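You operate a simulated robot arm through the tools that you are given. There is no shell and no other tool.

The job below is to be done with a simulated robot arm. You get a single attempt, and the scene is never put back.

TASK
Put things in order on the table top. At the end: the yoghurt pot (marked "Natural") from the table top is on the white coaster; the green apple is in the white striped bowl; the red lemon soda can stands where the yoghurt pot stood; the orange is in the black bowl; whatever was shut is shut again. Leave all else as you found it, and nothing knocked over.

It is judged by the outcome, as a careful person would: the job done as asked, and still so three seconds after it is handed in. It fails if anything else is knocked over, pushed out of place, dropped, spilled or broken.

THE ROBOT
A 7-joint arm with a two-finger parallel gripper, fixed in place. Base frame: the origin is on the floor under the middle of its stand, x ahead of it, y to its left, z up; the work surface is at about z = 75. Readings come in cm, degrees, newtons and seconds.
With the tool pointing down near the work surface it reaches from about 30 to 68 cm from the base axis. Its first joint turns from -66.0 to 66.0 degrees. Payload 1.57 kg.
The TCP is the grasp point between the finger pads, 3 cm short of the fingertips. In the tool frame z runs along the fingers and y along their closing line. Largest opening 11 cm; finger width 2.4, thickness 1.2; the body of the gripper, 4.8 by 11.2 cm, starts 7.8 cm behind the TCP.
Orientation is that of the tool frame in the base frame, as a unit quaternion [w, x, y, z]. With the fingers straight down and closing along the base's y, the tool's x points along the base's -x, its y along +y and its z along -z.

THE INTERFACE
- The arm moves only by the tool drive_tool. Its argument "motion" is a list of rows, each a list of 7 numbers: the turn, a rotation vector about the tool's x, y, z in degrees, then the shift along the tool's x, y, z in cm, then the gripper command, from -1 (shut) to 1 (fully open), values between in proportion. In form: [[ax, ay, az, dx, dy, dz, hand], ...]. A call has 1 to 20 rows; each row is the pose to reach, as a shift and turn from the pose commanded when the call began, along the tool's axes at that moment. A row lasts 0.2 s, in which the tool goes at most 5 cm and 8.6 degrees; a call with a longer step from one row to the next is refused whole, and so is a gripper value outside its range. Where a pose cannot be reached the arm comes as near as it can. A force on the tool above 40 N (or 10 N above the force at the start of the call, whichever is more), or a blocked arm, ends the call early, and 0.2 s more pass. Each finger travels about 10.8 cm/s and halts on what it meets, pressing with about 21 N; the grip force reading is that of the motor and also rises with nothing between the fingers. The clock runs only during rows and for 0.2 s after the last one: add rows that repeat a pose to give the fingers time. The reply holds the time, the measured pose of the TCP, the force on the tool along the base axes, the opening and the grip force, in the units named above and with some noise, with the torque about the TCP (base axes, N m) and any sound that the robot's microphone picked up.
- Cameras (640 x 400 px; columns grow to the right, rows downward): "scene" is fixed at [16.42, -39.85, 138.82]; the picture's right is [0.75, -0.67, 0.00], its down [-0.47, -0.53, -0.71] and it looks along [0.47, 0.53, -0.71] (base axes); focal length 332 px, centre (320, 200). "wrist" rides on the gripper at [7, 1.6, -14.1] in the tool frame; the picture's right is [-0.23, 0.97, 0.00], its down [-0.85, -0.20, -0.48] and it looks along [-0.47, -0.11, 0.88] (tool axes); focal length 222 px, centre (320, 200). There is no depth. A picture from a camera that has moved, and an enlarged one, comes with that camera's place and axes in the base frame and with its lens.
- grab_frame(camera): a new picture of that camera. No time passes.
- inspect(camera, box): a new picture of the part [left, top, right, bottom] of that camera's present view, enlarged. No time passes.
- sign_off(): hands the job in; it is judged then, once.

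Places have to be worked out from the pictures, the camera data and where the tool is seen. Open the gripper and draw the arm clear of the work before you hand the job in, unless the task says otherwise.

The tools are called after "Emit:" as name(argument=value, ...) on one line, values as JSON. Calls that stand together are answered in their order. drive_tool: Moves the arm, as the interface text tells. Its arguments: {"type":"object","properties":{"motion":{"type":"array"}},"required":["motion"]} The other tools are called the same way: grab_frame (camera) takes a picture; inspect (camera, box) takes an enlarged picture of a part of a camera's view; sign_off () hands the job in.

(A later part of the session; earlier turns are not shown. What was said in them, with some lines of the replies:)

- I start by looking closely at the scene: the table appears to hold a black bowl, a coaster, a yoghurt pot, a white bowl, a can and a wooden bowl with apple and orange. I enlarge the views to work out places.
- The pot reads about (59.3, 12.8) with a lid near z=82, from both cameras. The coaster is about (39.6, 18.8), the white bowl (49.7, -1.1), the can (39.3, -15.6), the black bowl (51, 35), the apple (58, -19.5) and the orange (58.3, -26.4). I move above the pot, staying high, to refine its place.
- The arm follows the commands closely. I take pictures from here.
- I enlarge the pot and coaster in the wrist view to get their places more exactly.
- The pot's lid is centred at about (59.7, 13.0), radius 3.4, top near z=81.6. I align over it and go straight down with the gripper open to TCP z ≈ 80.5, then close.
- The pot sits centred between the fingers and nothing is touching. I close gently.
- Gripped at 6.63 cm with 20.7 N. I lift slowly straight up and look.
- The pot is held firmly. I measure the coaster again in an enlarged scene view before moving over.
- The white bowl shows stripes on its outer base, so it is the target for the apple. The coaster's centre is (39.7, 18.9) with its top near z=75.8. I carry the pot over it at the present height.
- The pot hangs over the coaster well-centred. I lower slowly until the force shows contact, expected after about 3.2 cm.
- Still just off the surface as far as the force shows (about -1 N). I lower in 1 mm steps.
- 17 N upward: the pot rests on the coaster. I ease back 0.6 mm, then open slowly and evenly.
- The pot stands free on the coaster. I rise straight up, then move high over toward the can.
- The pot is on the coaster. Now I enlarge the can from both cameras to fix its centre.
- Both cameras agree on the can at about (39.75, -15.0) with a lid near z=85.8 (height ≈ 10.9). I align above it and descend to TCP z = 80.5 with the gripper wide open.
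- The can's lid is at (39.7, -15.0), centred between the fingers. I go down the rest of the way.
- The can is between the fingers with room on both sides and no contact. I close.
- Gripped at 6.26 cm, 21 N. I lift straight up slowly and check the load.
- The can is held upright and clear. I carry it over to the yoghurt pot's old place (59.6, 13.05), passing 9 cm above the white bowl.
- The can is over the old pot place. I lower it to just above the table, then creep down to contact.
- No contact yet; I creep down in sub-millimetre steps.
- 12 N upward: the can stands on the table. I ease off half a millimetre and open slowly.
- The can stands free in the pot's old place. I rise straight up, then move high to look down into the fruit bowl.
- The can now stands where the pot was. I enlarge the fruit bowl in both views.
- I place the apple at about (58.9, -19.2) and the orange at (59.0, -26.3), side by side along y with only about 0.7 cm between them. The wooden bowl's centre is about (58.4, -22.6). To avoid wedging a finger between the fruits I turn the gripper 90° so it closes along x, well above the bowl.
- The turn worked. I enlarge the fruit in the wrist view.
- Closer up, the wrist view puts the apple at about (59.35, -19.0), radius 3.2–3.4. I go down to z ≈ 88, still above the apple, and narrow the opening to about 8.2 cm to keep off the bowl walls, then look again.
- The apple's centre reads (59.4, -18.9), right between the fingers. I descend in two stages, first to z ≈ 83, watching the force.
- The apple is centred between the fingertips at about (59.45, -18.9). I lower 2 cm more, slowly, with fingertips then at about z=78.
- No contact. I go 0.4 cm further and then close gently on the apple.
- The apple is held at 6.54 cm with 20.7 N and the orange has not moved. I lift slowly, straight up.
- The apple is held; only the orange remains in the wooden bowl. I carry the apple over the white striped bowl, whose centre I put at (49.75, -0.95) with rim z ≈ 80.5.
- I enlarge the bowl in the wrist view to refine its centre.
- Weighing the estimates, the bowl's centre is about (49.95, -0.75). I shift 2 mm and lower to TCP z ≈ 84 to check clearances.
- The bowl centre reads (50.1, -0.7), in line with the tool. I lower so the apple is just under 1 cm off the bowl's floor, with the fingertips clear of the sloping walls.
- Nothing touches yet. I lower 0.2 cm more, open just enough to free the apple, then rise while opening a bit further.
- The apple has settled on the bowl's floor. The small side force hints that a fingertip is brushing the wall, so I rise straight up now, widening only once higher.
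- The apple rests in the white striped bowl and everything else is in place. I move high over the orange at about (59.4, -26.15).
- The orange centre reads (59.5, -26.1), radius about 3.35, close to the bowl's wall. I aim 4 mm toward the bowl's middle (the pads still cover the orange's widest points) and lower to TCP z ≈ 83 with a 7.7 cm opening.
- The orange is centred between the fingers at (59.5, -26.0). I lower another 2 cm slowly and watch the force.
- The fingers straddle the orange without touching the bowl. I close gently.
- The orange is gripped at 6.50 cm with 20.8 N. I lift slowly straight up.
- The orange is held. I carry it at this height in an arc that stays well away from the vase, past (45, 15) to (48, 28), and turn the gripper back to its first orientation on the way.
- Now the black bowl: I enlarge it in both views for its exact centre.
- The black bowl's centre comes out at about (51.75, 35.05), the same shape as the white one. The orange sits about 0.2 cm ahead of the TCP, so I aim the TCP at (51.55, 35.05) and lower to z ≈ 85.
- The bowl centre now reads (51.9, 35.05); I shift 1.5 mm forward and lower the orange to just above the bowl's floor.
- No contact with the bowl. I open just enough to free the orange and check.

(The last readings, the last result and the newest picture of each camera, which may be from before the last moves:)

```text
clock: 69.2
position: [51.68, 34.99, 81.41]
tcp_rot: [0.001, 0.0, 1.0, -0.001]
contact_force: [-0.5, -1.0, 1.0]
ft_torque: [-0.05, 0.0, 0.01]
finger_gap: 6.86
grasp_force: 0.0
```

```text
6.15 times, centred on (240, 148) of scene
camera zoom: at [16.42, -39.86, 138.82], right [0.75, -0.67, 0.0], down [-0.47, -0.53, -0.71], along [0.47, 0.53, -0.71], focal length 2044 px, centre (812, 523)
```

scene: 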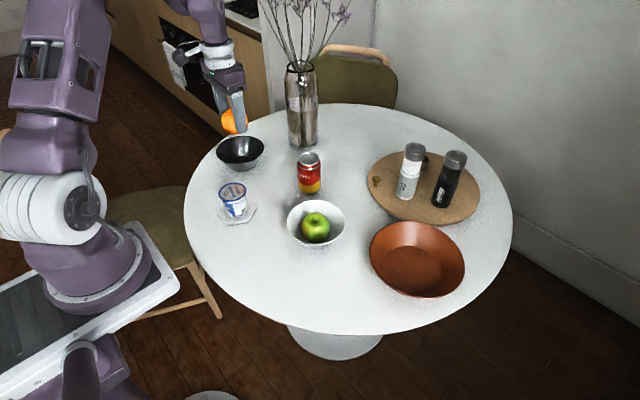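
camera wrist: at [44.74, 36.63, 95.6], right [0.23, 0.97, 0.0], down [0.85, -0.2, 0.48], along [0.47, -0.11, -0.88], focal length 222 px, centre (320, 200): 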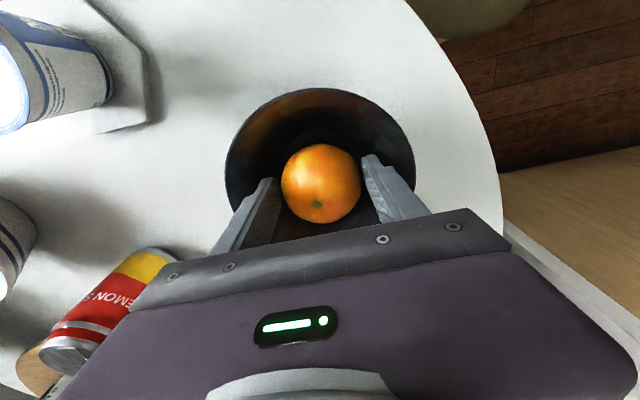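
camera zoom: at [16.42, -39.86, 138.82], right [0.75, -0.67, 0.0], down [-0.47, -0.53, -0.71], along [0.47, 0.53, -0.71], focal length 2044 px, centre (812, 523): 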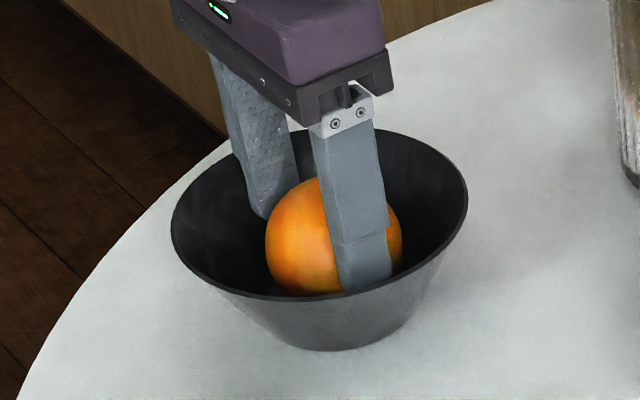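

The orange has settled in the black bowl and the fingers are off it. I rise straight up, widening as I clear the walls.

Emit:
drive_tool(motion=[[0, 0, 0, 0, 0, -0.3, 0.25], [0, 0, 0, 0, 0, -0.8, 0.26], [0, 0, 0, 0, 0, -1.4, 0.28], [0, 0, 0, 0, 0, -2.2, 0.34], [0, 0, 0, 0, 0, -3.5, 0.42], [0, 0, 0, 0, 0, -5.5, 0.5], [0, 0, 0, 0, 0, -8.5, 0.5], [0, 0, 0, 0, 0, -12, 0.5], [0, 0, 0, 0, 0, -15, 0.5], [0, 0, 0, 0, 0, -15, 0.5]])

Emit:
grab_frame(camera="wrist")

Emit:
grab_frame(camera="scene")

```text
clock: 71.4
position: [51.82, 34.81, 96.38]
tcp_rot: [0.0, 0.0, 1.0, -0.001]
contact_force: [-0.4, -0.4, 0.1]
ft_torque: [0.01, 0.01, 0.01]
finger_gap: 8.26
grasp_force: 0.0
```

```text
taken
camera wrist: at [44.77, 36.5, 110.53], right [0.23, 0.97, 0.0], down [0.85, -0.2, 0.48], along [0.47, -0.11, -0.88], focal length 222 px, centre (320, 200)
```

wrist: 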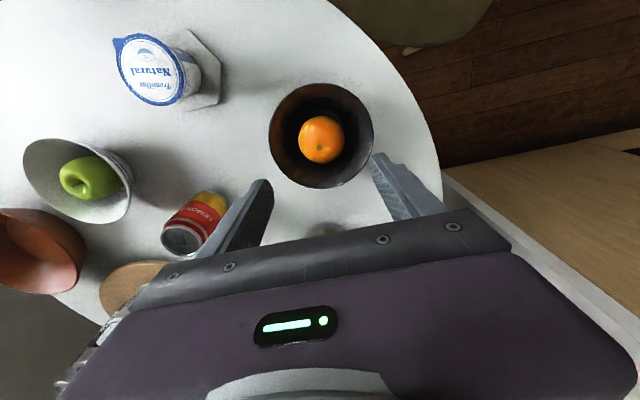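

```text
taken
```

scene: 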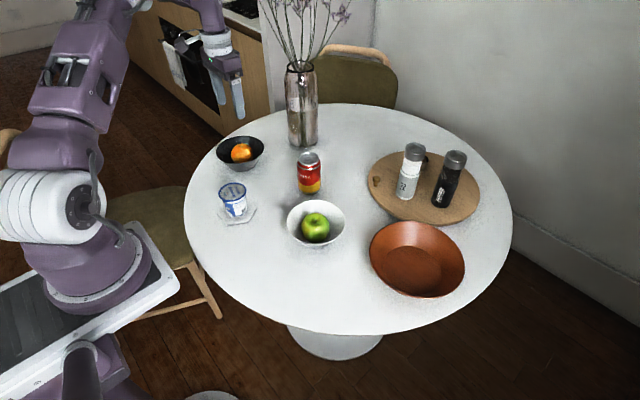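

Everything is where asked: pot on coaster, apple in the striped bowl, can in the pot's old place, orange in the black bowl. I open the gripper and draw the arm back to its starting place, high above the table.

Emit:
drive_tool(motion=[[0, 0, 0, 0, 0, -2.5, 0.6], [0, 0, 0, 0, 0, -6, 0.8], [0, 0, 0, 1, -2, -9, 1], [0, 0, 0, 2.8, -5.5, -10, 1], [0, 0, 0, 4.8, -9.3, -10, 1], [0, 0, 0, 6.8, -13, -10, 1], [0, 0, 0, 8.6, -16.5, -10, 1], [0, 0, 0, 10.2, -19.5, -10, 1], [0, 0, 0, 10.9, -21.1, -10, 1], [0, 0, 0, 10.9, -21.1, -10, 1]])

Emit:
grab_frame(camera="scene")

Emit:
inspect(camera="scene", box=[200, 120, 360, 260])

Emit:
grab_frame(camera="wrist")

```text
clock: 73.6
position: [40.79, 13.79, 106.45]
tcp_rot: [0.0, 0.0, 1.0, 0.0]
contact_force: [0.0, 0.0, -0.5]
ft_torque: [-0.03, 0.04, 0.01]
finger_gap: 11.02
grasp_force: 0.1
```

```text
taken
```

scene: 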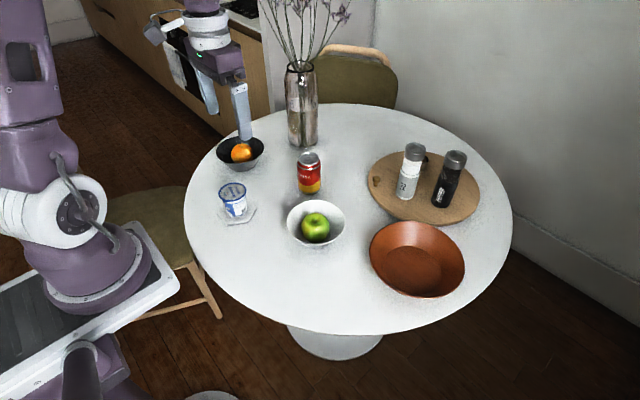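

```text
2.86 times, centred on (280, 190) of scene
camera zoom: at [16.42, -39.85, 138.82], right [0.75, -0.67, 0.0], down [-0.47, -0.53, -0.71], along [0.47, 0.53, -0.71], focal length 949 px, centre (434, 229)
```

zoom: 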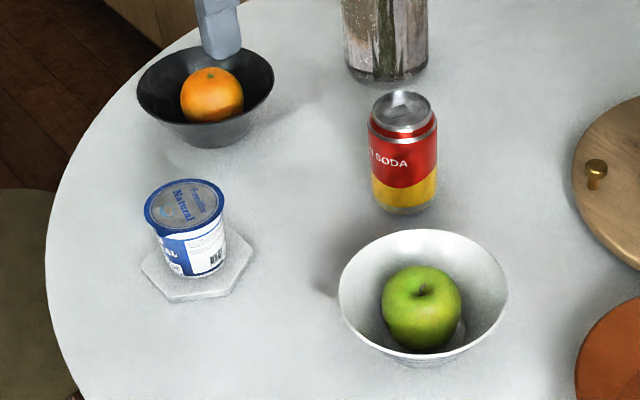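

```text
taken
camera wrist: at [33.76, 15.41, 120.58], right [0.23, 0.97, 0.0], down [0.85, -0.2, 0.48], along [0.47, -0.11, -0.88], focal length 222 px, centre (320, 200)
```

wrist: 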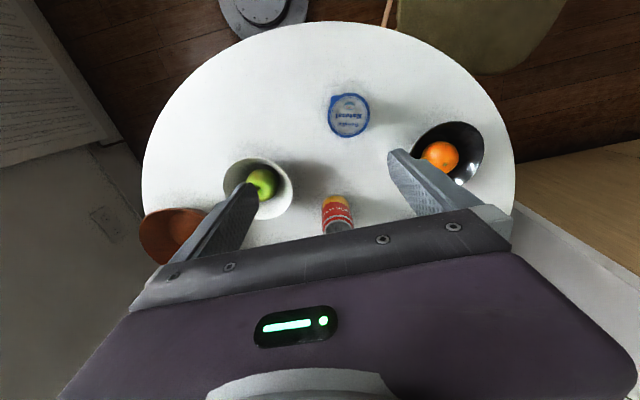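

The last pictures show all four things in place and upright, nothing else moved, nothing was opened, and the arm is clear with the gripper open. I hand the job in.

Emit:
sign_off()

```text
The job is handed in.
```

The table is in order and I've handed the job in. The last pictures, taken just before, showed everything in place and upright:

- **Yoghurt pot:** it stands on the white coaster, about centred.
- **Red lemon soda can:** it stands where the yoghurt pot was, within a few millimetres by my measurements.
- **Green apple:** it is in the white striped bowl. I let it go roughly half a centimetre above the bowl's floor, because the fingers would have touched the sloping sides any lower.
- **Orange:** it is in the black bowl, released the same way.

When I opened the gripper in each bowl, the readings suggested a fingertip may have brushed the wall. Neither bowl appears to have moved in the pictures.

I opened nothing, so there was nothing to shut again. The vase, the salt and pepper mills, the wooden board and the empty fruit bowl look as they were at the start. The arm is back near its starting position with the gripper open.
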